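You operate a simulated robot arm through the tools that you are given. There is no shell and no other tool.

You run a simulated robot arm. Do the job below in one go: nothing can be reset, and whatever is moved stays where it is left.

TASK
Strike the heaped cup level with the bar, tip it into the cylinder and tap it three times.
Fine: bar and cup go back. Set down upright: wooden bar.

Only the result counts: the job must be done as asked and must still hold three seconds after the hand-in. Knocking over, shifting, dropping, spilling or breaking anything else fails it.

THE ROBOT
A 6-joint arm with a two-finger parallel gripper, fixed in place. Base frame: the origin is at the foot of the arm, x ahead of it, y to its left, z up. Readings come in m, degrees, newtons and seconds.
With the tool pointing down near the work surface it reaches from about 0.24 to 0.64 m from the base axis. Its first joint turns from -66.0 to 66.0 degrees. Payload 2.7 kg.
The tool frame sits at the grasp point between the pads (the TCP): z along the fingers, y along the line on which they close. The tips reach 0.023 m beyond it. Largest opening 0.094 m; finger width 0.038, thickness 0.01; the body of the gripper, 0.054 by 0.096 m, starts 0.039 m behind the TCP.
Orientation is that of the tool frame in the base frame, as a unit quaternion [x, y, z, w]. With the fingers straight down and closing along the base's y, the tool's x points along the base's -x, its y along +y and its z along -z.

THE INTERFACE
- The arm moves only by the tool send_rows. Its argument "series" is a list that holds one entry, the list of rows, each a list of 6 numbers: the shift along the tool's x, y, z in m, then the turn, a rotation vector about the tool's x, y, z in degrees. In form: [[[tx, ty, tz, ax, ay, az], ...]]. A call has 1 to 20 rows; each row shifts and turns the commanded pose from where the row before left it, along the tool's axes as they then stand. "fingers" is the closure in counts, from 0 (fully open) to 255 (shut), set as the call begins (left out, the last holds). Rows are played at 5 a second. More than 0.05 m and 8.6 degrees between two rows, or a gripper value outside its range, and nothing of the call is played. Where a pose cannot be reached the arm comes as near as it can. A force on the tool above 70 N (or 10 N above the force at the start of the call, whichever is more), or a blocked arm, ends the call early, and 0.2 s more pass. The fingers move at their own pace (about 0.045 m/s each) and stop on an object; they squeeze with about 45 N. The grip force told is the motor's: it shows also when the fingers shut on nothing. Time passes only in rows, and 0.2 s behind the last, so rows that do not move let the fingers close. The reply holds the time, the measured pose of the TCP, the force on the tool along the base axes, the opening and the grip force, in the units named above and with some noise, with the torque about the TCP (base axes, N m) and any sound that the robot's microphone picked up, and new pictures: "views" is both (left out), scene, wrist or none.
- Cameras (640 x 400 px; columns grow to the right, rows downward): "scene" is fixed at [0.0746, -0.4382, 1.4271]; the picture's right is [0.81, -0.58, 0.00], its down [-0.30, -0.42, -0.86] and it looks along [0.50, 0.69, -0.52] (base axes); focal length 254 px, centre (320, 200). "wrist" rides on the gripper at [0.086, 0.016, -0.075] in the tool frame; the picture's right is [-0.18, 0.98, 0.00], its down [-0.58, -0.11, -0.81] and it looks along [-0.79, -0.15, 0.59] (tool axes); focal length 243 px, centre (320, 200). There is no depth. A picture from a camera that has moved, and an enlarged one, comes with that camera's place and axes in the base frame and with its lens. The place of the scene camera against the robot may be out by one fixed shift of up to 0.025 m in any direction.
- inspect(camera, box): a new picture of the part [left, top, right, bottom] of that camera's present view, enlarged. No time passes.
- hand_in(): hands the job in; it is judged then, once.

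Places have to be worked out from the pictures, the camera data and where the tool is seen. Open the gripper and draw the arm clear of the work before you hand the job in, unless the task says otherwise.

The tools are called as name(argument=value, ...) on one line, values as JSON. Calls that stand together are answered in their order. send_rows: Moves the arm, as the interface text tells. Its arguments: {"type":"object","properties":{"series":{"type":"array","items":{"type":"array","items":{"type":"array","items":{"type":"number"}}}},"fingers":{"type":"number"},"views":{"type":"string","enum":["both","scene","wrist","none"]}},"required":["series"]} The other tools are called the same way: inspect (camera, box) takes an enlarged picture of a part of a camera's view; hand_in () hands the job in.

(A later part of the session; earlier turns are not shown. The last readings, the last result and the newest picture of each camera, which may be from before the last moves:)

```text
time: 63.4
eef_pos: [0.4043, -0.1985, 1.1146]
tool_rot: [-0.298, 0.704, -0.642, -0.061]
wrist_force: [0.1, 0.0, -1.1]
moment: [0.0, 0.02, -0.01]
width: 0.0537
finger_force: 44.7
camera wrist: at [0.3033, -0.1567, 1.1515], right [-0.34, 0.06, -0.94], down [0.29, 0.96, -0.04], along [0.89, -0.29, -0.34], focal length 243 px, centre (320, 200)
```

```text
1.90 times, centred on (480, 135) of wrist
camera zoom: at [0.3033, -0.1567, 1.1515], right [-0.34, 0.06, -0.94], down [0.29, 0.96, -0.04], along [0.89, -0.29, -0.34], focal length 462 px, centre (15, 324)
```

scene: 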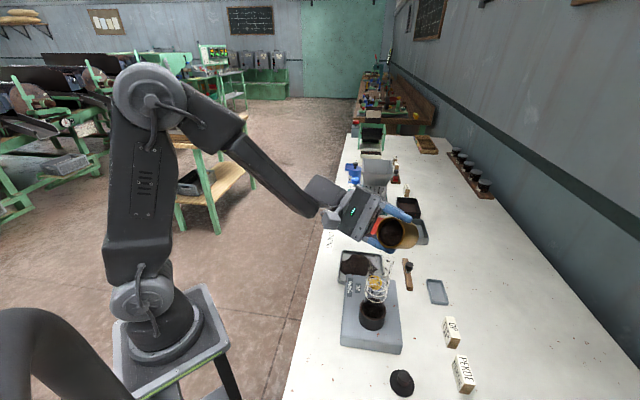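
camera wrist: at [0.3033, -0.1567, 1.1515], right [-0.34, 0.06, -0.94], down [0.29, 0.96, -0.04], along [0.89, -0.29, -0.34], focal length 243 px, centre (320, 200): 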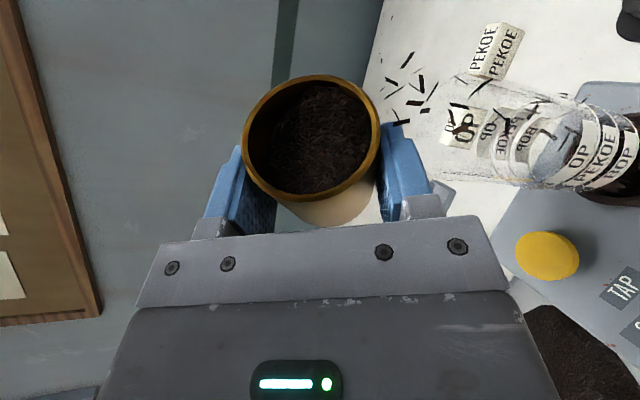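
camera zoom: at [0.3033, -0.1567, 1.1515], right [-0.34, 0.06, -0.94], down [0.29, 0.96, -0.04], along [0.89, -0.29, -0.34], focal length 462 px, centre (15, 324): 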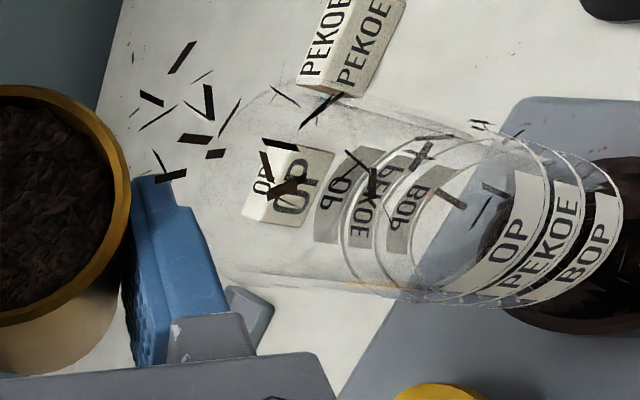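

The stream is inside the mouth and the cup is emptying. I'll trim 3 mm more toward +y and tip on to 67.5°, then 75°.

send_rows(series=[[[0.00018, 0.00121, -0.00323, 2.565, 0, 7.048], [0, 0, 0, 0, 0, 0], [0, 0, 0, 0, 0, 0]]])

inspect(camera="scene", box=[340, 220, 420, 320])

inspect(camera="wrist", box=[340, 30, 620, 240])

```text
time: 64.2
eef_pos: [0.4012, -0.1948, 1.114]
tool_rot: [-0.255, 0.708, -0.659, -0.015]
wrist_force: [-0.1, -0.5, -0.4]
moment: [0.0, 0.02, -0.01]
width: 0.0539
finger_force: 45.2
camera wrist: at [0.2975, -0.1537, 1.1379], right [-0.22, 0.06, -0.97], down [0.29, 0.96, 0.0], along [0.93, -0.29, -0.22], focal length 243 px, centre (320, 200)
```

scene: 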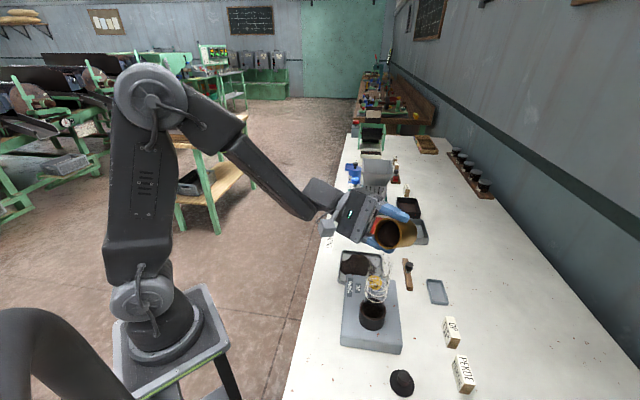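
wrist: 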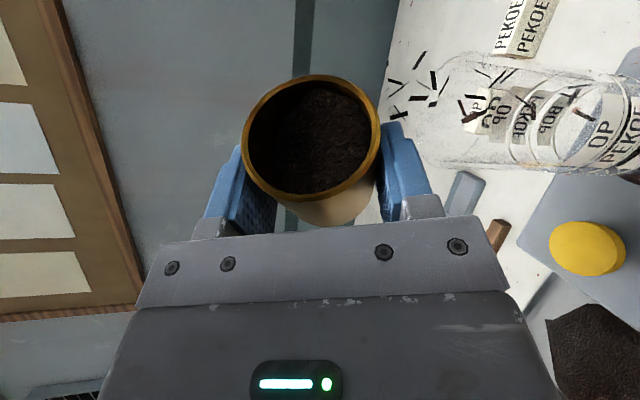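

```text
4.00 times, centred on (380, 270) of scene
camera zoom: at [0.0747, -0.4382, 1.4271], right [0.81, -0.58, 0.0], down [-0.3, -0.42, -0.86], along [0.5, 0.69, -0.52], focal length 1016 px, centre (80, -80)
```

zoom: 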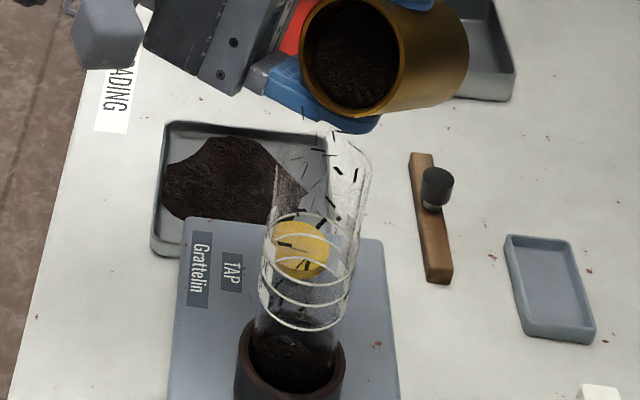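

```text
1.90 times, centred on (480, 135) of wrist
camera zoom: at [0.2975, -0.1537, 1.1379], right [-0.22, 0.06, -0.97], down [0.29, 0.96, 0.0], along [0.93, -0.29, -0.22], focal length 462 px, centre (15, 324)
```

zoom: 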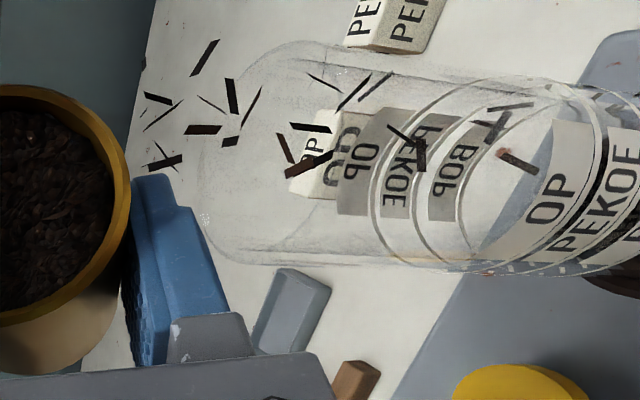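

The side-on view shows all leaf inside the glass, with a slight bias toward −x and −y. I'll trim 5 mm in +x and 2 mm in +y while tipping to 75°.

send_rows(series=[[[-0.0029, -0.0013, -0.0011, 2.565, 0, 7.048], [0, 0, 0, 0, 0, 0], [0, 0, 0, 0, 0, 0]]])

inspect(camera="scene", box=[340, 220, 420, 320])

inspect(camera="wrist", box=[340, 30, 620, 240])

```text
time: 65.0
eef_pos: [0.4052, -0.1914, 1.1131]
tool_rot: [-0.212, 0.706, -0.675, 0.031]
wrist_force: [-0.6, 0.6, -0.8]
moment: [0.05, 0.03, 0.03]
width: 0.0537
finger_force: 45.3
camera wrist: at [0.2978, -0.1518, 1.1243], right [-0.09, 0.06, -0.99], down [0.29, 0.96, 0.04], along [0.95, -0.29, -0.1], focal length 243 px, centre (320, 200)
```

scene: 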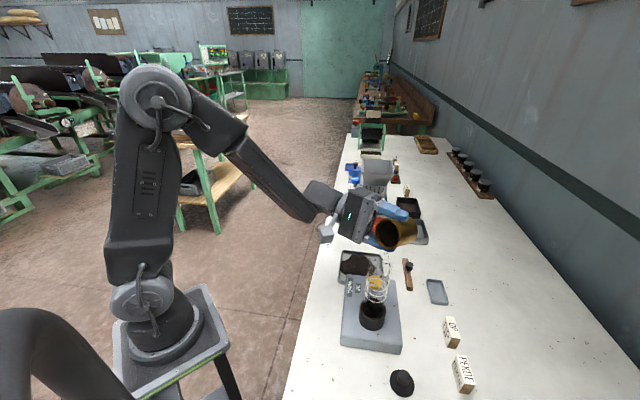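
wrist: 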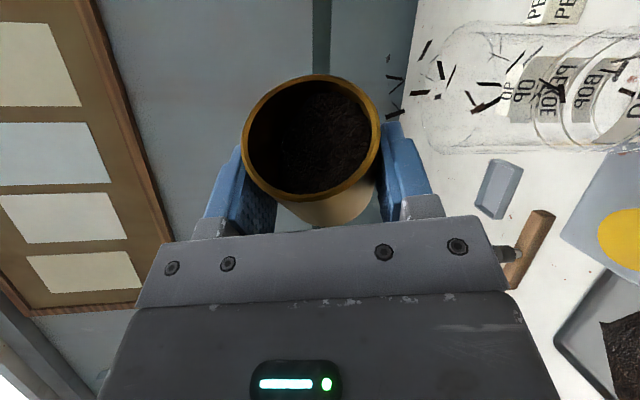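

```text
4.00 times, centred on (380, 270) of scene
camera zoom: at [0.0747, -0.4382, 1.4271], right [0.81, -0.58, 0.0], down [-0.3, -0.42, -0.86], along [0.5, 0.69, -0.52], focal length 1016 px, centre (80, -80)
```

zoom: 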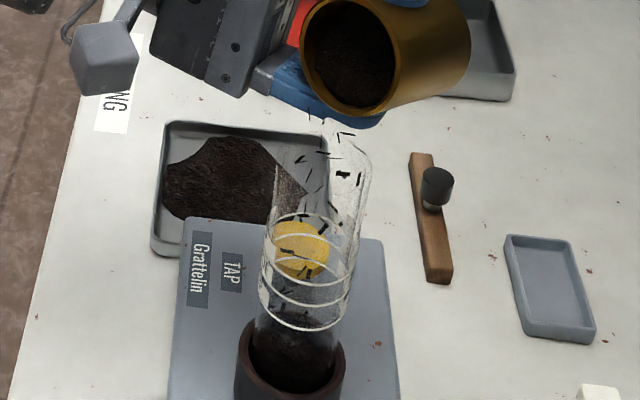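

```text
1.90 times, centred on (480, 135) of wrist
camera zoom: at [0.2978, -0.1518, 1.1243], right [-0.09, 0.06, -0.99], down [0.29, 0.96, 0.04], along [0.95, -0.29, -0.1], focal length 462 px, centre (15, 324)
```

zoom: 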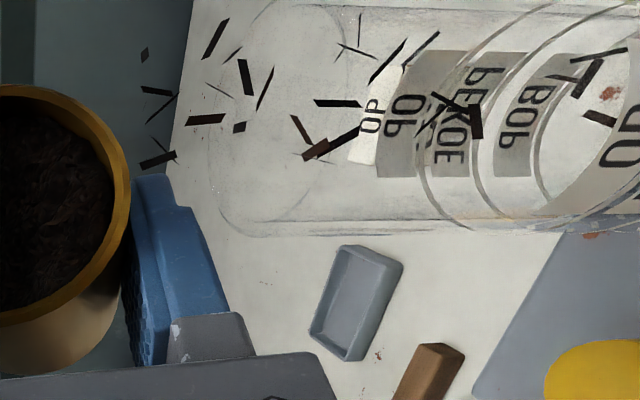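

The stream is well centred in the glass now and the cup is over half empty. I'll continue to 82.5° and 90°, pausing to let it run.

send_rows(series=[[[0.00279, -0.00023, -0.00102, 2.565, 0, 7.048], [0, 0, 0, 0, 0, 0], [0, 0, 0, 0, 0, 0], [0.00315, -0.00014, -0.00114, 2.565, 0, 7.048], [0, 0, 0, 0, 0, 0], [0, 0, 0, 0, 0, 0]]])

inspect(camera="scene", box=[340, 220, 420, 320])

inspect(camera="wrist", box=[240, 0, 520, 210])

```text
time: 66.4
eef_pos: [0.3994, -0.1937, 1.1151]
tool_rot: [-0.122, 0.697, -0.696, 0.122]
wrist_force: [-0.7, -0.4, -0.2]
moment: [-0.01, 0.04, -0.01]
width: 0.0536
finger_force: 45.4
camera wrist: at [0.2919, -0.1519, 1.0975], right [0.17, 0.06, -0.98], down [0.27, 0.96, 0.11], along [0.95, -0.29, 0.15], focal length 243 px, centre (320, 200)
```

scene: 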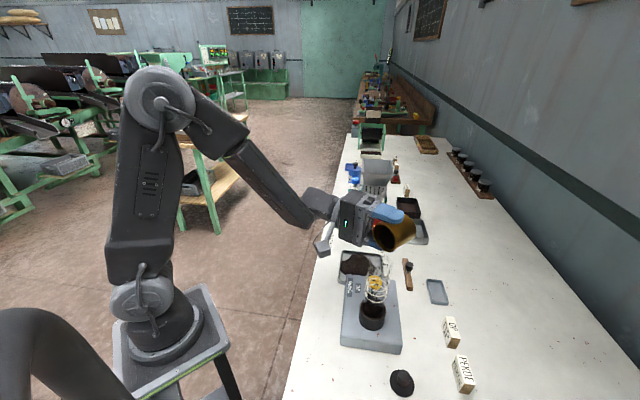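
wrist: 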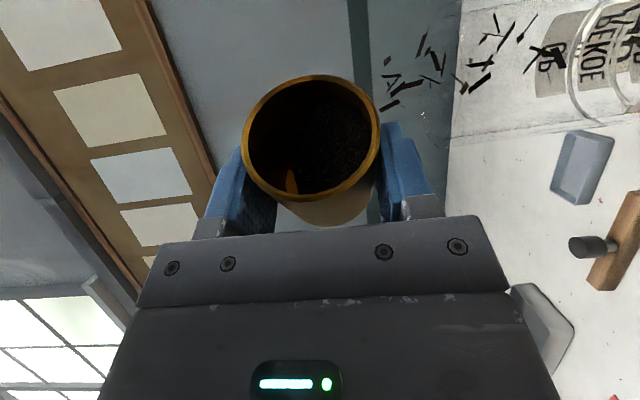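

```text
4.00 times, centred on (380, 270) of scene
camera zoom: at [0.0747, -0.4382, 1.4271], right [0.81, -0.58, 0.0], down [-0.3, -0.42, -0.86], along [0.5, 0.69, -0.52], focal length 1016 px, centre (80, -80)
```

zoom: 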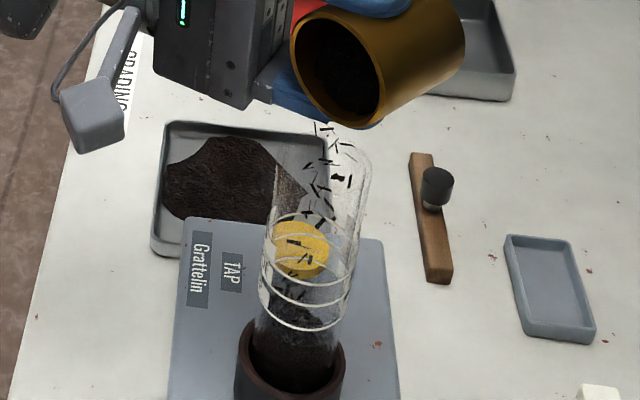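

```text
1.90 times, centred on (380, 105) of wrist
camera zoom: at [0.2919, -0.1519, 1.0975], right [0.17, 0.06, -0.98], down [0.27, 0.96, 0.11], along [0.95, -0.29, 0.15], focal length 462 px, centre (206, 381)
```

zoom: 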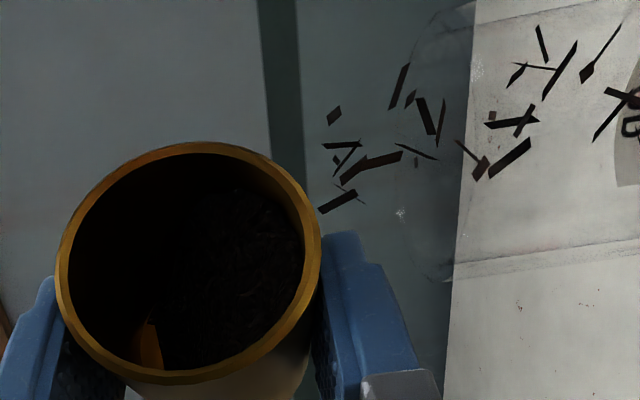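

About a third is left in the cup. I'll continue tipping to 105°, keeping the lip over the mouth.

send_rows(series=[[[0.00351, -0.00112, -0.00128, 2.565, 0, 7.048], [0, 0, 0, 0, 0, 0], [0.00365, -0.00214, -0.00133, 2.565, 0, 7.048], [0, 0, 0, 0, 0, 0], [0, 0, 0, 0, 0, 0]]])

inspect(camera="scene", box=[340, 220, 420, 320])

inspect(camera="wrist", box=[240, 0, 520, 210])

```text
time: 67.6
eef_pos: [0.3917, -0.1931, 1.1166]
tool_rot: [0.03, -0.675, 0.706, -0.213]
wrist_force: [0.1, 0.1, -0.6]
moment: [0.02, 0.0, 0.02]
width: 0.0538
finger_force: 44.9
camera wrist: at [0.2922, -0.1517, 1.0733], right [0.42, 0.06, -0.9], down [0.23, 0.96, 0.18], along [0.88, -0.29, 0.39], focal length 243 px, centre (320, 200)
```

scene: 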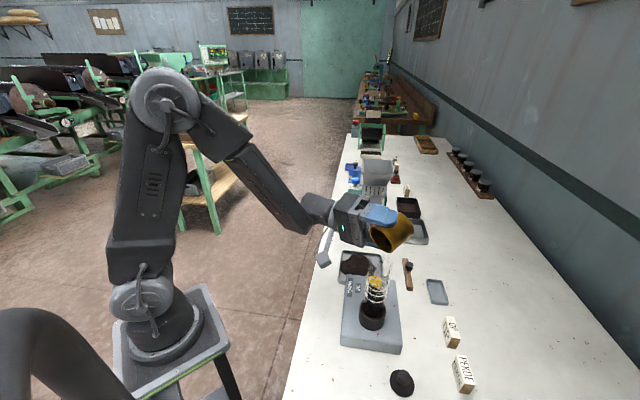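
wrist: 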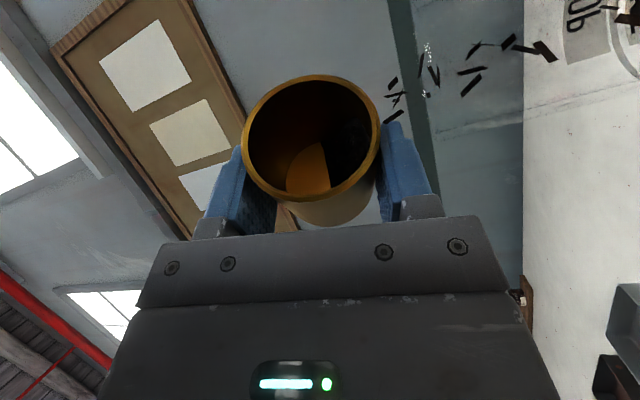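

```text
4.00 times, centred on (380, 270) of scene
camera zoom: at [0.0747, -0.4382, 1.4271], right [0.81, -0.58, 0.0], down [-0.3, -0.42, -0.86], along [0.5, 0.69, -0.52], focal length 1016 px, centre (80, -80)
```

zoom: 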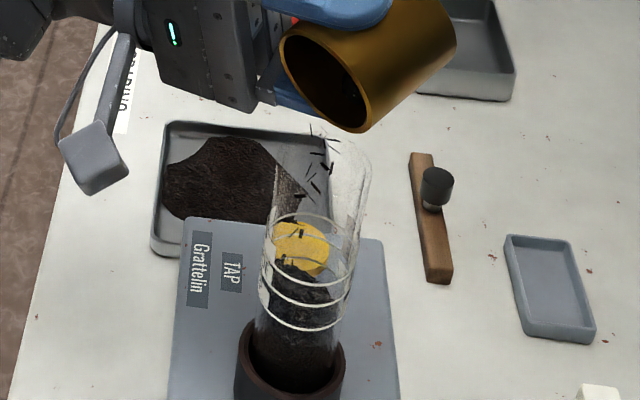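

```text
1.90 times, centred on (380, 105) of wrist
camera zoom: at [0.2922, -0.1517, 1.0733], right [0.42, 0.06, -0.9], down [0.23, 0.96, 0.18], along [0.88, -0.29, 0.39], focal length 462 px, centre (206, 381)
```

zoom: 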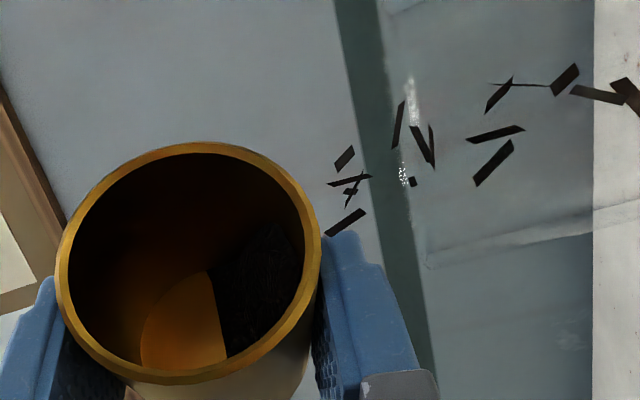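

Leaf still falls inside and the cup bottom is showing. I'll go on to 120° with pauses.

send_rows(series=[[[0.00376, -0.00215, -0.00137, 2.565, 0, 7.048], [0, 0, 0, 0, 0, 0], [0.00351, -0.00313, -0.00128, 2.565, 0, 7.048], [0, 0, 0, 0, 0, 0], [0, 0, 0, 0, 0, 0]]])

inspect(camera="scene", box=[340, 220, 420, 320])

inspect(camera="wrist", box=[240, 0, 520, 210])

```text
time: 68.8
eef_pos: [0.3818, -0.1927, 1.1192]
tool_rot: [-0.062, -0.641, 0.704, -0.298]
wrist_force: [-0.1, -0.2, -1.5]
moment: [0.01, -0.01, -0.01]
width: 0.0534
finger_force: 44.8
camera wrist: at [0.2977, -0.1516, 1.0515], right [0.64, 0.06, -0.76], down [0.18, 0.96, 0.23], along [0.74, -0.29, 0.6], focal length 243 px, centre (320, 200)
```

scene: 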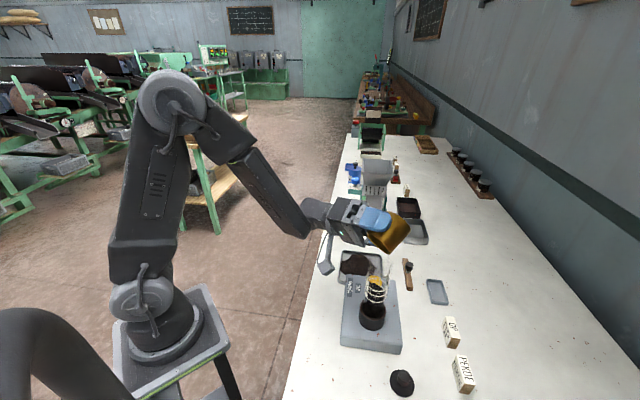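
wrist: 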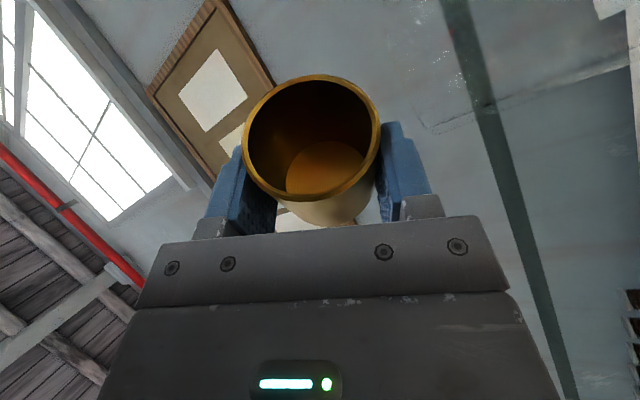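

```text
4.00 times, centred on (380, 270) of scene
camera zoom: at [0.0747, -0.4382, 1.4271], right [0.81, -0.58, 0.0], down [-0.3, -0.42, -0.86], along [0.5, 0.69, -0.52], focal length 1016 px, centre (80, -80)
```

zoom: 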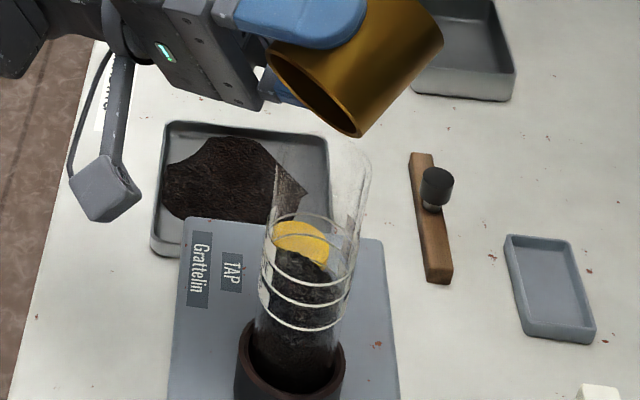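

```text
1.90 times, centred on (380, 105) of wrist
camera zoom: at [0.2977, -0.1516, 1.0515], right [0.64, 0.06, -0.76], down [0.18, 0.96, 0.23], along [0.74, -0.29, 0.6], focal length 462 px, centre (206, 381)
```

zoom: 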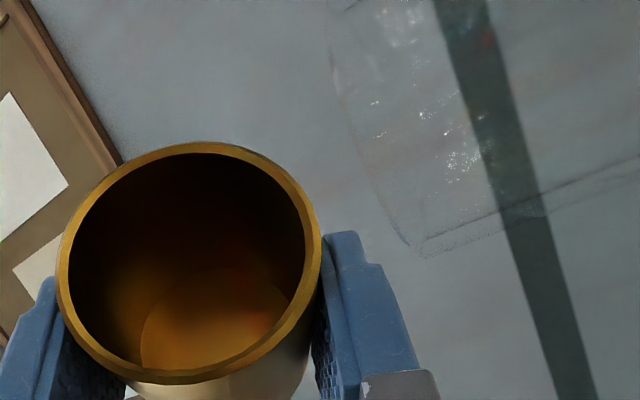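

The cup is empty, the cylinder is filled, and nothing lies outside it. I'll raise the cup 30 mm and turn it back upright.

send_rows(series=[[[-0.0141, -0.026, 0.0051, 0, 0, 0], [0, 0, 0, -2.565, 0, -7.048], [0, 0, 0, -2.565, 0, -7.048], [0, 0, 0, -2.565, 0, -7.048], [0, 0, 0, -2.565, 0, -7.048], [0, 0, 0, -2.565, 0, -7.048], [0, 0, 0, -2.565, 0, -7.048], [0, 0, 0, -2.565, 0, -7.048], [0, 0, 0, -2.565, 0, -7.048], [0, 0, 0, -2.565, 0, -7.048], [0, 0, 0, -2.565, 0, -7.048], [0, 0, 0, -2.565, 0, -7.048], [0, 0, 0, -2.565, 0, -7.048], [0, 0, 0, -2.565, 0, -7.048], [0, 0, 0, -2.565, 0, -7.048], [0, 0, 0, -2.565, 0, -7.048], [0, 0, 0, -2.565, 0, -7.048], [0, 0, 0, 0, 0, 0]]])

inspect(camera="scene", box=[330, 240, 430, 340])

```text
time: 72.6
eef_pos: [0.3823, -0.1933, 1.1504]
tool_rot: [0.58, -0.579, 0.406, 0.406]
wrist_force: [1.0, -0.7, -0.7]
moment: [0.0, -0.01, 0.01]
width: 0.0537
finger_force: 45.2
camera wrist: at [0.3659, -0.1519, 1.2561], right [-0.98, 0.06, -0.17], down [0.11, 0.96, -0.27], along [0.15, -0.28, -0.95], focal length 243 px, centre (320, 200)
```

scene: 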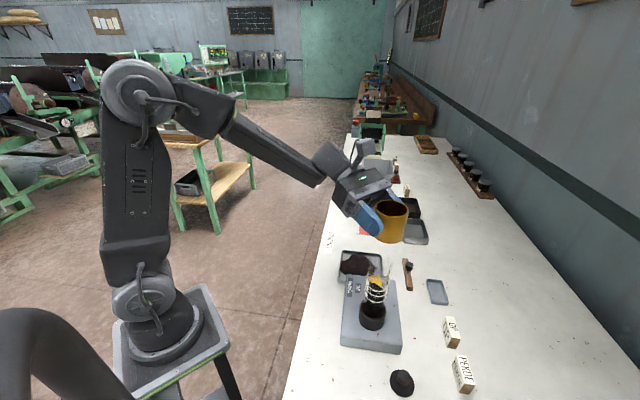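
wrist: 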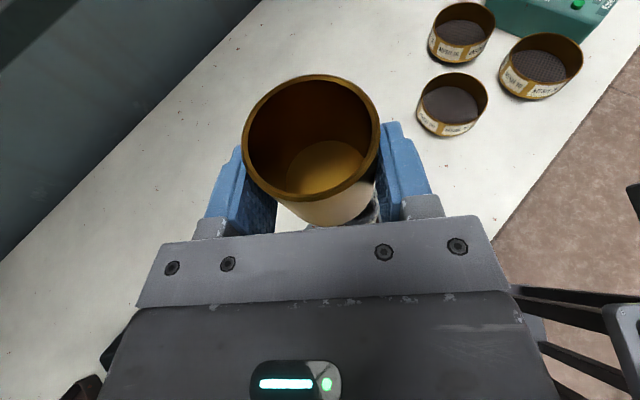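

```text
4.00 times, centred on (380, 290) of scene
camera zoom: at [0.0747, -0.4382, 1.4271], right [0.81, -0.58, 0.0], down [-0.3, -0.42, -0.86], along [0.5, 0.69, -0.52], focal length 1016 px, centre (80, -160)
```

zoom: 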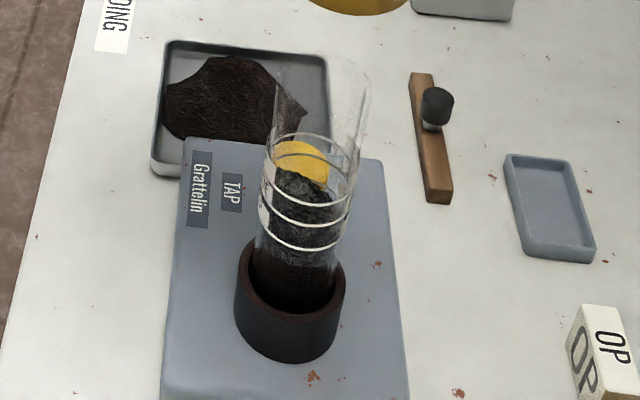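

The cup is empty and upright, and there's no spill around the cylinder. I'll move away from the glass and swing the heading back to the bench normal.

send_rows(series=[[[-0.0117, -0.0193, -0.0323, 0, 0, 0], [-0.0117, -0.0193, -0.0323, 0, 0, 0], [-0.0118, -0.0194, -0.0322, 0, 0, 0], [0, 0, 0, 7.048, 0, -2.565], [0, 0, 0, 7.048, 0, -2.565], [0, 0, 0, 7.048, 0, -2.565], [0, 0, 0, 7.048, 0, -2.565], [0, 0, 0, 7.048, 0, -2.565], [0, 0, 0, 7.048, 0, -2.565], [0, 0, 0, 0, 0, 0]]], views="none")

```text
time: 74.8
eef_pos: [0.4391, -0.0894, 1.15]
tool_rot: [0.757, -0.312, 0.531, 0.219]
wrist_force: [0.0, -0.7, -0.9]
moment: [0.03, 0.0, -0.01]
width: 0.0534
finger_force: 45.0
```

The heading is restored. I'll carry the cup to directly above its original spot on the tray.

send_rows(series=[[[-0.0234, -0.0082, 0.0089, 0, 0, 0], [-0.0234, -0.0082, 0.0089, 0, 0, 0], [-0.0234, -0.0083, 0.009, 0, 0, 0], [-0.0234, -0.0083, 0.009, 0, 0, 0], [-0.0233, -0.0082, 0.0089, 0, 0, 0], [-0.0233, -0.0082, 0.0089, 0, 0, 0], [0, 0, 0, 0, 0, 0]]])

inspect(camera="scene", box=[320, 200, 420, 290])

```text
time: 76.4
eef_pos: [0.4772, -0.0573, 1.0]
tool_rot: [0.757, -0.314, 0.53, 0.219]
wrist_force: [0.0, -0.3, -1.2]
moment: [0.03, 0.0, -0.01]
width: 0.0534
finger_force: 45.0
camera wrist: at [0.4368, -0.0387, 1.1059], right [-0.74, -0.65, -0.17], down [-0.6, 0.75, -0.27], along [0.31, -0.1, -0.95], focal length 243 px, centre (320, 200)
```

scene: 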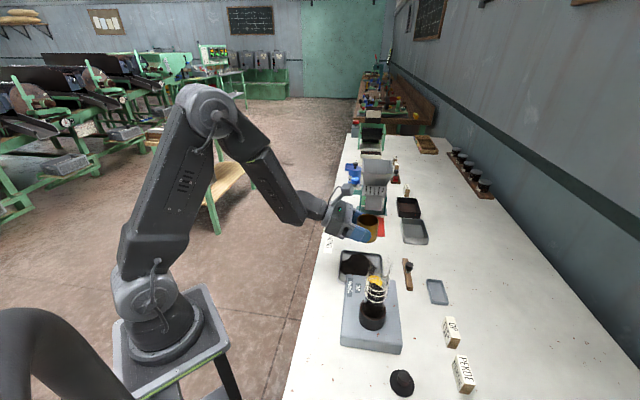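
wrist: 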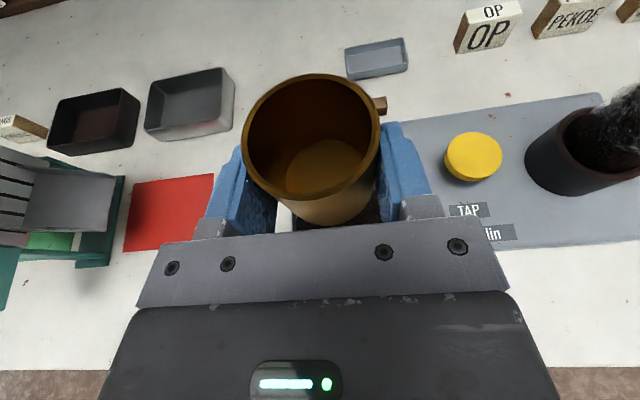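

```text
4.44 times, centred on (370, 245) of scene
camera zoom: at [0.0747, -0.4382, 1.4271], right [0.81, -0.58, 0.0], down [-0.3, -0.42, -0.86], along [0.5, 0.69, -0.52], focal length 1129 px, centre (98, 0)
```

zoom: 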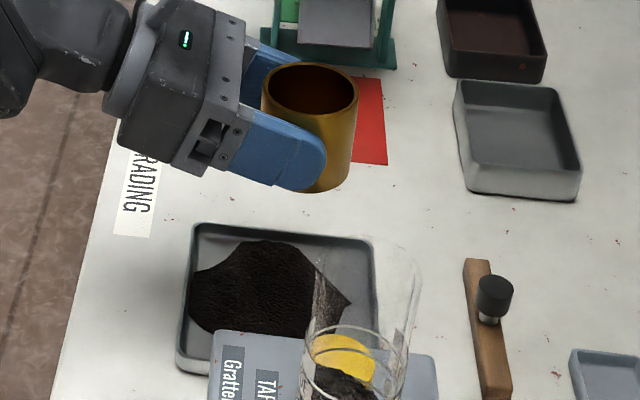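

I'll lower the cup vertically to about 15 mm above its seat, with a 1 mm position trim.

send_rows(series=[[[-0.0188, 0, 0.0059, 0, 0, 0], [-0.0188, 0, 0.0068, 0, 0, 0], [-0.0188, 0, 0.0068, 0, 0, 0], [-0.0188, 0, 0.0068, 0, 0, 0], [-0.0188, 0, 0.0068, 0, 0, 0], [-0.0047, 0, 0.0017, 0, 0, 0], [0, 0, 0, 0, 0, 0]]])

inspect(camera="scene", box=[325, 225, 415, 293])

inspect(camera="wrist", box=[200, 40, 480, 250])

```text
time: 78.0
eef_pos: [0.4767, -0.056, 0.8948]
tool_rot: [0.756, -0.313, 0.531, 0.219]
wrist_force: [-0.1, 0.3, -0.4]
moment: [-0.01, 0.03, -0.01]
width: 0.0533
finger_force: 44.4
camera wrist: at [0.4362, -0.0384, 1.0011], right [-0.74, -0.65, -0.17], down [-0.6, 0.75, -0.27], along [0.31, -0.1, -0.95], focal length 243 px, centre (320, 200)
```

scene: 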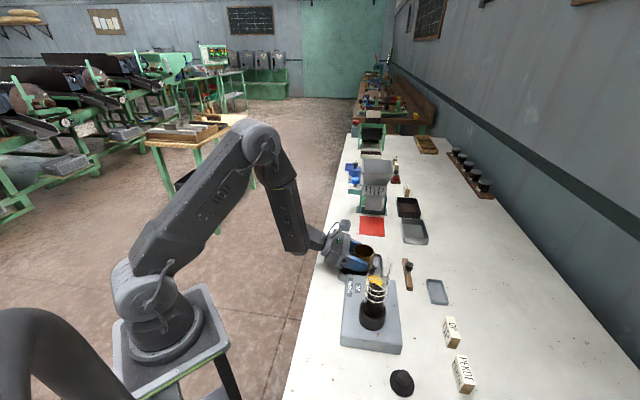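
wrist: 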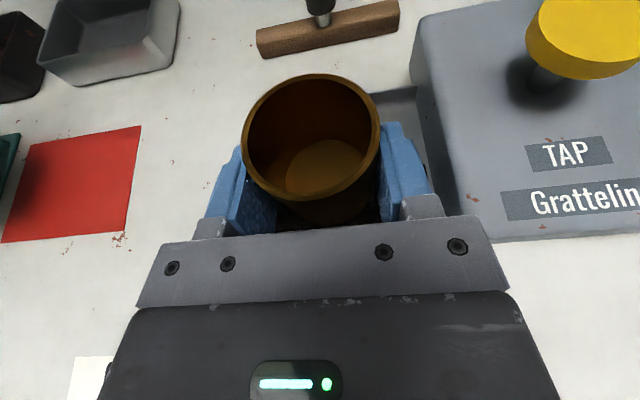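

```text
5.88 times, centred on (370, 259) of scene
camera zoom: at [0.0747, -0.4382, 1.4271], right [0.81, -0.58, 0.0], down [-0.3, -0.42, -0.86], along [0.5, 0.69, -0.52], focal length 1494 px, centre (26, -147)
```

zoom: 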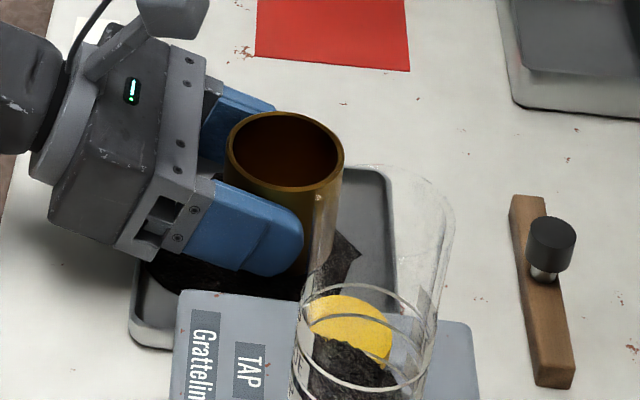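

```text
1.90 times, centred on (340, 145) of wrist
camera zoom: at [0.4362, -0.0384, 1.0011], right [-0.74, -0.65, -0.17], down [-0.6, 0.75, -0.27], along [0.31, -0.1, -0.95], focal length 462 px, centre (282, 305)
```

zoom: 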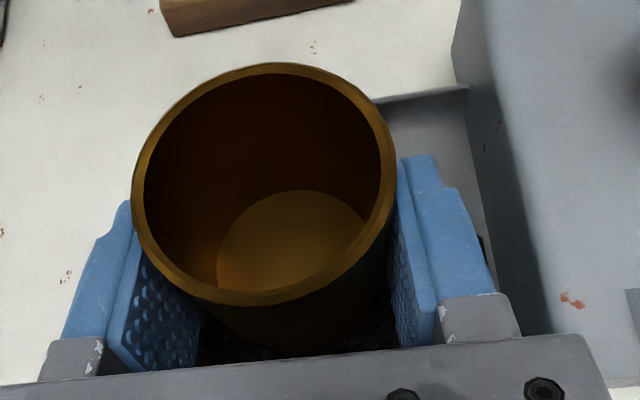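

The cup is about 9 mm above its seat. I'll lower gently in small steps until I feel contact.

send_rows(series=[[[-0.0028, 0, 0.001, 0, 0, 0], [-0.0028, 0, 0.001, 0, 0, 0], [-0.0009, 0, 0.0003, 0, 0, 0], [-0.0009, 0, 0.0003, 0, 0, 0], [0, 0, 0, 0, 0, 0]]], views="none")

```text
time: 79.2
eef_pos: [0.4764, -0.0557, 0.8872]
tool_rot: [0.757, -0.314, 0.53, 0.219]
wrist_force: [0.0, -0.5, -0.9]
moment: [0.03, 0.0, 0.01]
width: 0.0533
finger_force: 45.0
```

No contact yet at z≈0.887; I'll go down another 1.5 mm in half-millimetre steps.

send_rows(series=[[[-0.00047, 0, 0.00017, 0, 0, 0], [-0.00047, 0, 0.00017, 0, 0, 0], [0, 0, 0, 0, 0, 0]]], views="none")

send_rows(series=[[[-0.00047, 0, 0.00017, 0, 0, 0], [0, 0, 0, 0, 0, 0]]], views="none")

```text
time: 80.0
eef_pos: [0.4766, -0.0562, 0.8872]
tool_rot: [0.757, -0.314, 0.53, 0.219]
wrist_force: [-0.5, -0.5, -1.1]
moment: [0.02, 0.01, 0.01]
width: 0.0534
finger_force: 45.2
```

```text
time: 80.6
eef_pos: [0.4775, -0.0556, 0.8863]
tool_rot: [0.757, -0.314, 0.53, 0.219]
wrist_force: [0.1, -0.7, 0.7]
moment: [0.02, -0.02, 0.04]
width: 0.0538
finger_force: 45.2
```

The force is beginning to change, so contact is starting. One more half millimetre.

send_rows(series=[[[-0.00047, 0, 0.00017, 0, 0, 0], [0, 0, 0, 0, 0, 0]]], views="none")

```text
time: 81.2
eef_pos: [0.4759, -0.0559, 0.8852]
tool_rot: [0.757, -0.314, 0.53, 0.219]
wrist_force: [0.0, -0.3, -0.7]
moment: [0.0, -0.02, -0.02]
width: 0.0535
finger_force: 45.0
```

send_rows(series=[[[-0.00047, 0, 0.00017, 0, 0, 0], [0, 0, 0, 0, 0, 0]]], views="none")

send_rows(series=[[[-0.00047, 0, 0.00017, 0, 0, 0], [0, 0, 0, 0, 0, 0]]], views="wrist")

inspect(camera="scene", box=[340, 235, 400, 285])

```text
time: 81.8
eef_pos: [0.4773, -0.0564, 0.8858]
tool_rot: [0.756, -0.314, 0.531, 0.22]
wrist_force: [0.3, -1.2, -0.4]
moment: [0.04, -0.01, 0.03]
width: 0.0537
finger_force: 44.7
```

```text
time: 82.4
eef_pos: [0.4769, -0.0569, 0.8848]
tool_rot: [0.756, -0.314, 0.531, 0.22]
wrist_force: [-3.4, 0.1, 7.4]
moment: [0.06, 0.2, 0.01]
width: 0.0533
finger_force: 45.0
camera wrist: at [0.4359, -0.0382, 0.9908], right [-0.74, -0.65, -0.18], down [-0.6, 0.75, -0.27], along [0.31, -0.1, -0.95], focal length 243 px, centre (320, 200)
```

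wrist: 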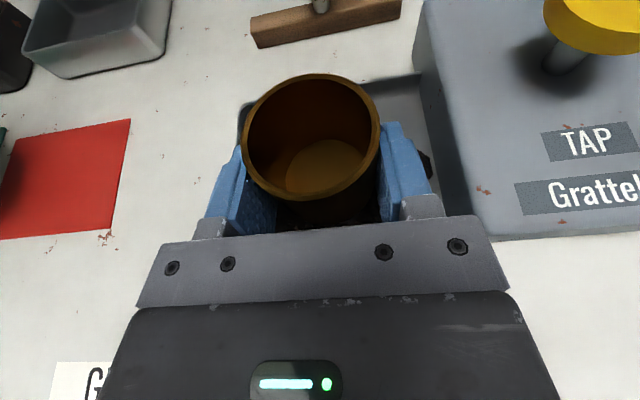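

```text
8.00 times, centred on (370, 260) of scene
camera zoom: at [0.0745, -0.4382, 1.4271], right [0.81, -0.58, 0.0], down [-0.3, -0.42, -0.86], along [0.5, 0.69, -0.52], focal length 2032 px, centre (-80, -280)
```

zoom: 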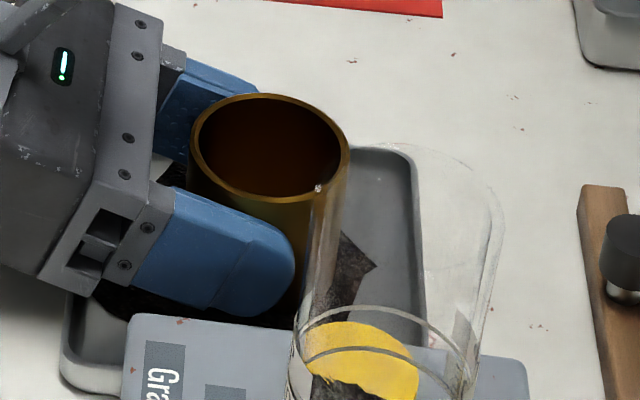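

The cup is on the tray (7.4 N). I'll relieve it by half a millimetre and open the fingers to 75 mm, which keeps clear of the box.

send_rows(series=[[[0.0004, 0, -0.00015, 0, 0, 0], [0, 0, 0, 0, 0, 0]]], views="none")

send_rows(series=[[[0, 0, 0, 0, 0, 0], [0, 0, 0, 0, 0, 0], [0, 0, 0, 0, 0, 0], [0, 0, 0, 0, 0, 0]]], fingers=50)

inspect(camera="wrist", box=[200, 40, 480, 250])

inspect(camera="scene", box=[330, 230, 410, 290])

```text
time: 83.0
eef_pos: [0.4764, -0.0562, 0.8863]
tool_rot: [0.756, -0.314, 0.531, 0.219]
wrist_force: [-1.5, 1.5, 8.0]
moment: [0.09, 0.17, -0.01]
width: 0.0534
finger_force: 45.0
```

```text
time: 84.0
eef_pos: [0.477, -0.0574, 0.8857]
tool_rot: [0.756, -0.315, 0.53, 0.22]
wrist_force: [0.2, -0.7, 0.3]
moment: [-0.04, 0.01, 0.01]
width: 0.0756
finger_force: 0.1
camera wrist: at [0.4361, -0.0385, 0.9905], right [-0.74, -0.65, -0.17], down [-0.6, 0.75, -0.27], along [0.31, -0.1, -0.95], focal length 243 px, centre (320, 200)
```

scene: 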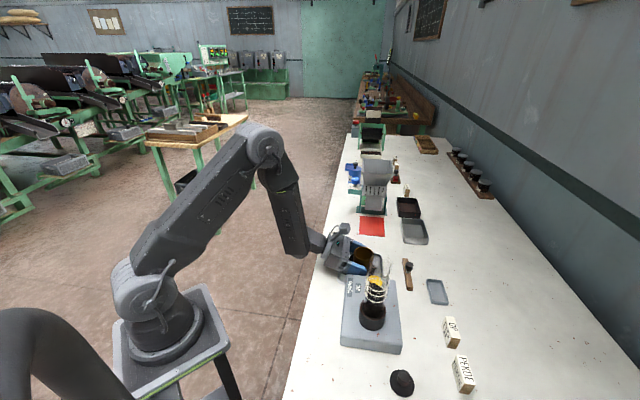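
wrist: 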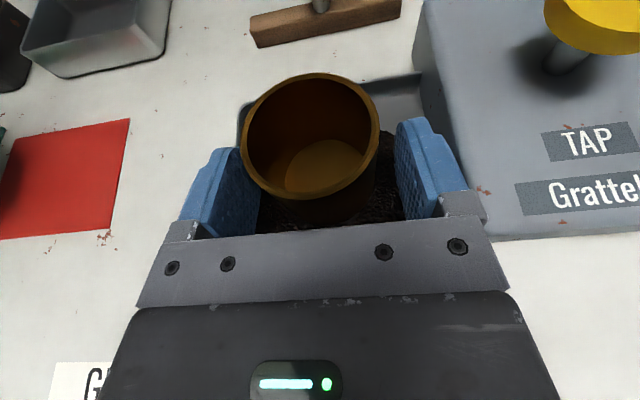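

```text
1.90 times, centred on (340, 145) of wrist
camera zoom: at [0.4361, -0.0385, 0.9905], right [-0.74, -0.65, -0.17], down [-0.6, 0.75, -0.27], along [0.31, -0.1, -0.95], focal length 462 px, centre (282, 305)
```

zoom: 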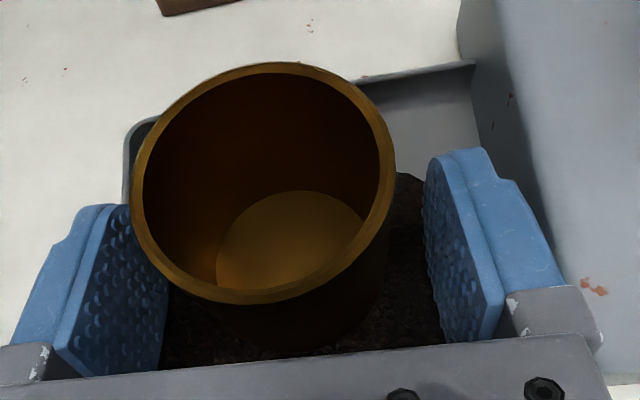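

```text
6.67 times, centred on (370, 260) of scene
camera zoom: at [0.0746, -0.4382, 1.4271], right [0.81, -0.58, 0.0], down [-0.3, -0.42, -0.86], along [0.5, 0.69, -0.52], focal length 1693 px, centre (-13, -200)
```

zoom: 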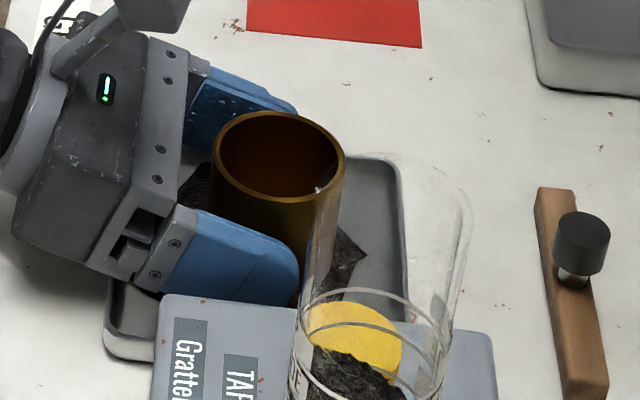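

The cup is released and standing on the tray. I'll back straight out along the finger axis, then rise.

send_rows(series=[[[0, 0, -0.015, 0, 0, 0], [0, 0, -0.025, 0, 0, 0], [0, 0, -0.03, 0, 0, 0], [0, 0, -0.03, 0, 0, 0], [0.0282, 0, -0.0103, 0, 0, 0], [0.0376, 0, -0.0137, 0, 0, 0], [0.0376, 0, -0.0137, 0, 0, 0], [0, 0, 0, 0, 0, 0]]])

inspect(camera="scene", box=[330, 230, 430, 330])

inspect(camera="wrist", box=[250, 20, 610, 220])

```text
time: 85.8
eef_pos: [0.4095, 0.0098, 1.0295]
tool_rot: [0.757, -0.314, 0.53, 0.219]
wrist_force: [-1.3, 1.1, 0.1]
moment: [0.0, -0.01, 0.03]
width: 0.0758
finger_force: 0.1
camera wrist: at [0.3694, 0.028, 1.1348], right [-0.74, -0.65, -0.17], down [-0.6, 0.75, -0.27], along [0.31, -0.1, -0.95], focal length 243 px, centre (320, 200)
```

scene: 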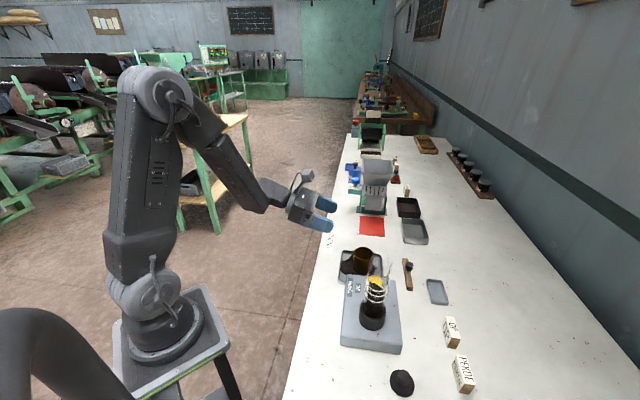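
wrist: 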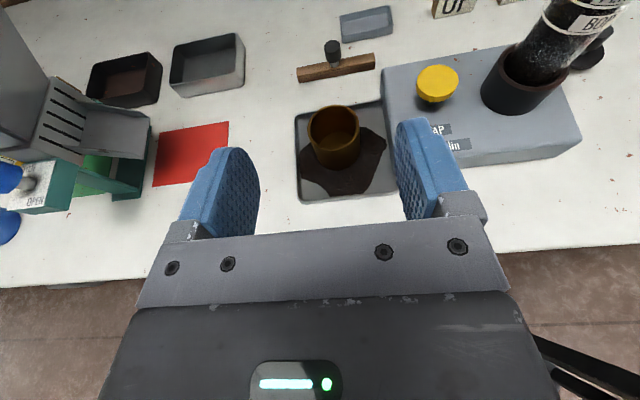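

```text
4.00 times, centred on (380, 280) of scene
camera zoom: at [0.0746, -0.4382, 1.4271], right [0.81, -0.58, 0.0], down [-0.3, -0.42, -0.86], along [0.5, 0.69, -0.52], focal length 1016 px, centre (80, -120)
```

zoom: 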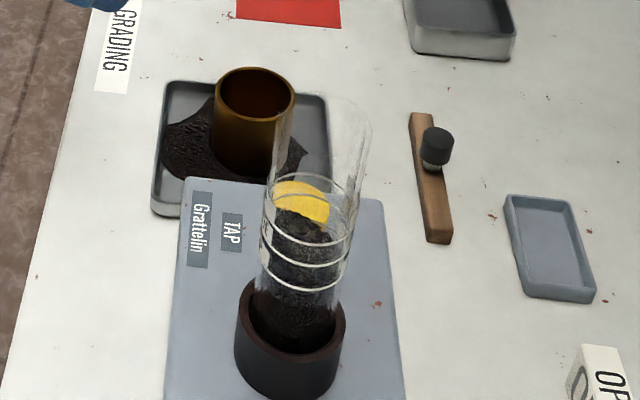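

```text
1.78 times, centred on (430, 120) of wrist
camera zoom: at [0.3694, 0.028, 1.1348], right [-0.74, -0.65, -0.17], down [-0.6, 0.75, -0.27], along [0.31, -0.1, -0.95], focal length 431 px, centre (124, 342)
```

zoom: 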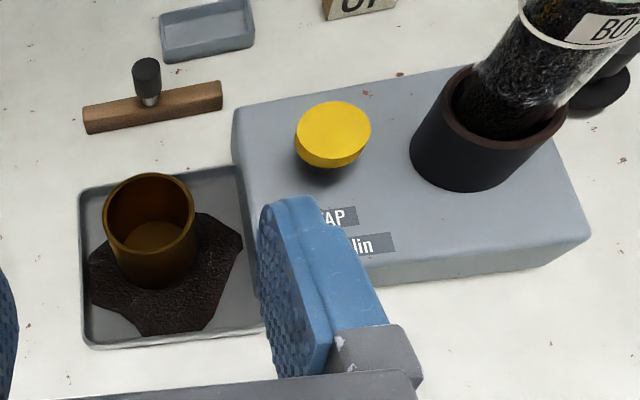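

The cup is back on the tray and the surroundings are clean. Next comes the TAP button near (0.43, −0.1625, 0.9135). I'll close the fingers, pitch to 35° below horizontal, rise, and move above the button.

send_rows(series=[[[0, 0, 0, 0, -7.5, 0], [0, 0, 0, 0, -7.5, 0], [0.0287, 0, -0.0201, 0, 0, 0], [0.0287, 0, -0.0201, 0, 0, 0], [0.0148, 0.0209, 0.0211, 0, 0, 0], [0.0148, 0.0209, 0.0211, 0, 0, 0], [0.0148, 0.0209, 0.0211, 0, 0, 0], [0.0148, 0.021, 0.0211, 0, 0, 0], [0.0146, 0.021, 0.021, 0, 0, 0], [0, 0, 0, 0, 0, 0]]], fingers=255)

inspect(camera="wrist", box=[220, 60, 460, 240])

inspect(camera="scene", box=[330, 200, 430, 320])

```text
time: 88.0
eef_pos: [0.4257, -0.1557, 1.0981]
tool_rot: [0.819, -0.34, 0.427, 0.176]
wrist_force: [0.8, -0.3, -1.2]
moment: [0.0, -0.01, 0.02]
width: 0.0
finger_force: 42.0
camera wrist: at [0.4058, -0.1583, 1.2113], right [-0.77, -0.62, -0.15], down [-0.63, 0.78, -0.01], along [0.13, 0.08, -0.99], focal length 243 px, centre (320, 200)
```

scene: 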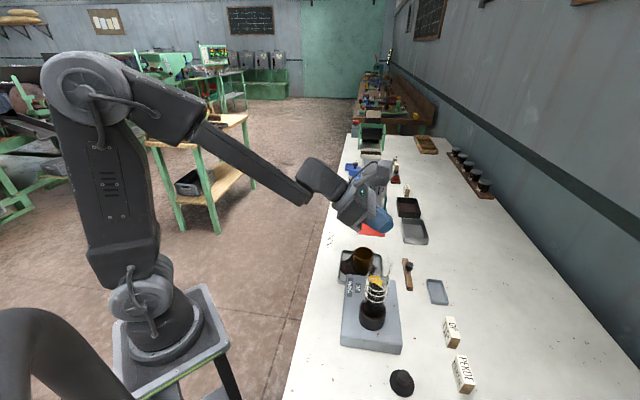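
wrist: 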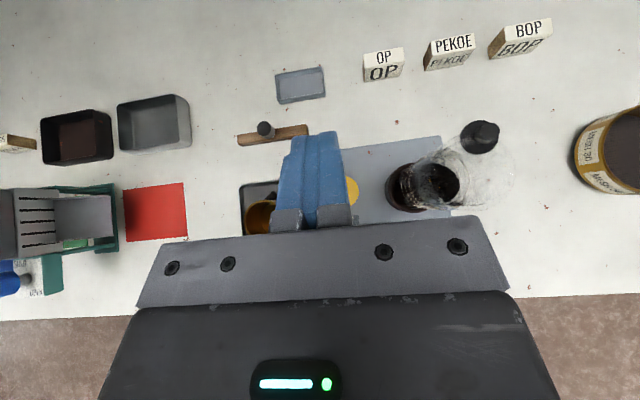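

```text
2.22 times, centred on (340, 150) of wrist
camera zoom: at [0.4058, -0.1583, 1.2113], right [-0.77, -0.62, -0.15], down [-0.63, 0.78, -0.01], along [0.13, 0.08, -0.99], focal length 539 px, centre (276, 311)
```

zoom: 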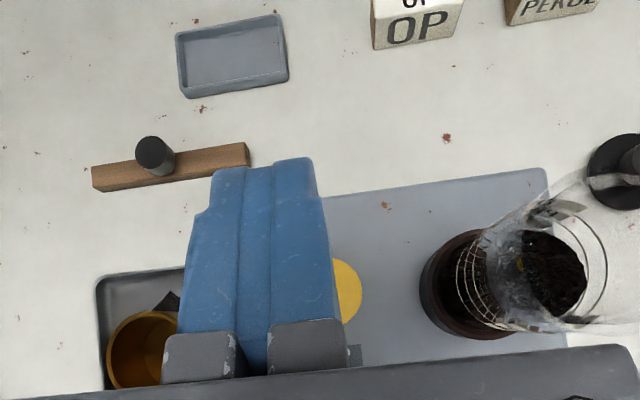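

```text
3.33 times, centred on (380, 260) of scene
camera zoom: at [0.0746, -0.4382, 1.4271], right [0.81, -0.58, 0.0], down [-0.3, -0.42, -0.86], along [0.5, 0.69, -0.52], focal length 847 px, centre (120, 0)
```

zoom: 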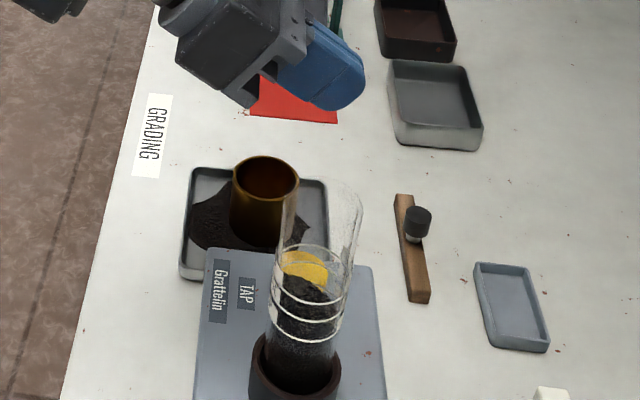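

The closed fingertips are right above the button, with about 11 mm side clearance from body to glass. I'll shift 3 mm away from the glass and descend to about 33 mm above contact.

send_rows(series=[[[0, -0.003, 0, 0, 0, 0], [-0.0252, 0, 0.0176, 0, 0, 0], [-0.0252, 0, 0.0176, 0, 0, 0], [-0.0252, 0, 0.0177, 0, 0, 0], [-0.0252, 0, 0.0177, 0, 0, 0], [0, 0, 0, 0, 0, 0]]])

inspect(camera="wrist", box=[220, 60, 460, 240])

inspect(camera="scene", box=[340, 220, 420, 320])

```text
time: 89.4
eef_pos: [0.4275, -0.1523, 0.975]
tool_rot: [0.819, -0.34, 0.428, 0.176]
wrist_force: [-0.3, -0.5, 0.7]
moment: [0.02, 0.01, 0.02]
width: 0.0002
finger_force: 42.8
camera wrist: at [0.4085, -0.1554, 1.088], right [-0.77, -0.62, -0.15], down [-0.63, 0.78, -0.01], along [0.13, 0.08, -0.99], focal length 243 px, centre (320, 200)
```

scene: 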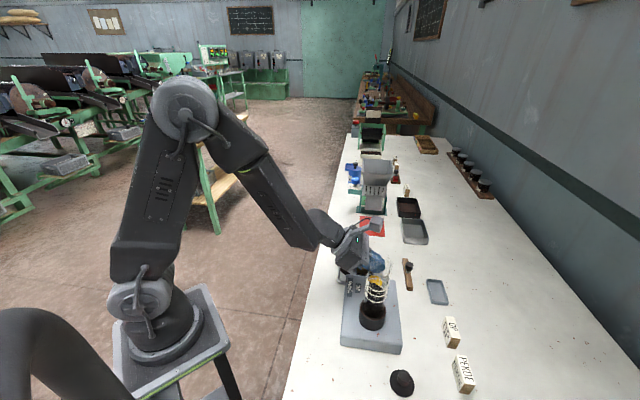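
wrist: 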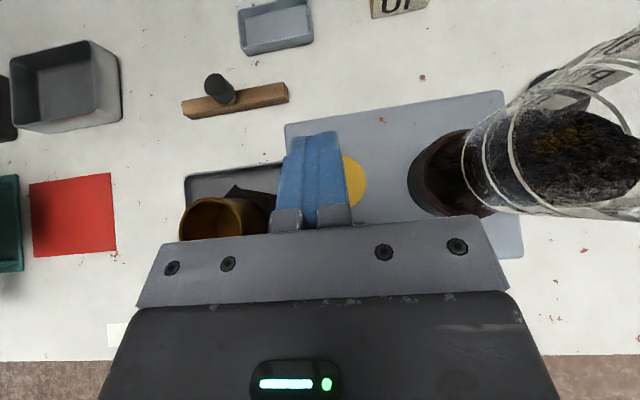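

```text
2.22 times, centred on (340, 150) of wrist
camera zoom: at [0.4085, -0.1554, 1.088], right [-0.77, -0.62, -0.15], down [-0.63, 0.78, -0.01], along [0.13, 0.08, -0.99], focal length 539 px, centre (276, 311)
```

zoom: 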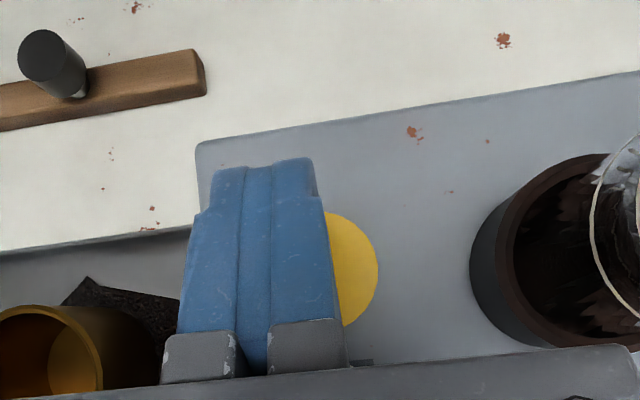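

```text
4.00 times, centred on (380, 270) of scene
camera zoom: at [0.0746, -0.4382, 1.4271], right [0.81, -0.58, 0.0], down [-0.3, -0.42, -0.86], along [0.5, 0.69, -0.52], focal length 1016 px, centre (80, -80)
```

zoom: 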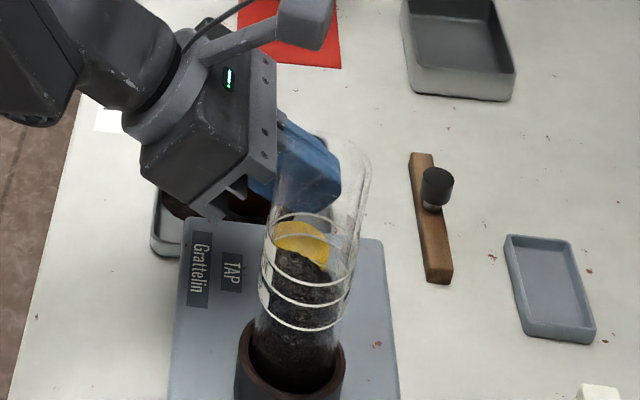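

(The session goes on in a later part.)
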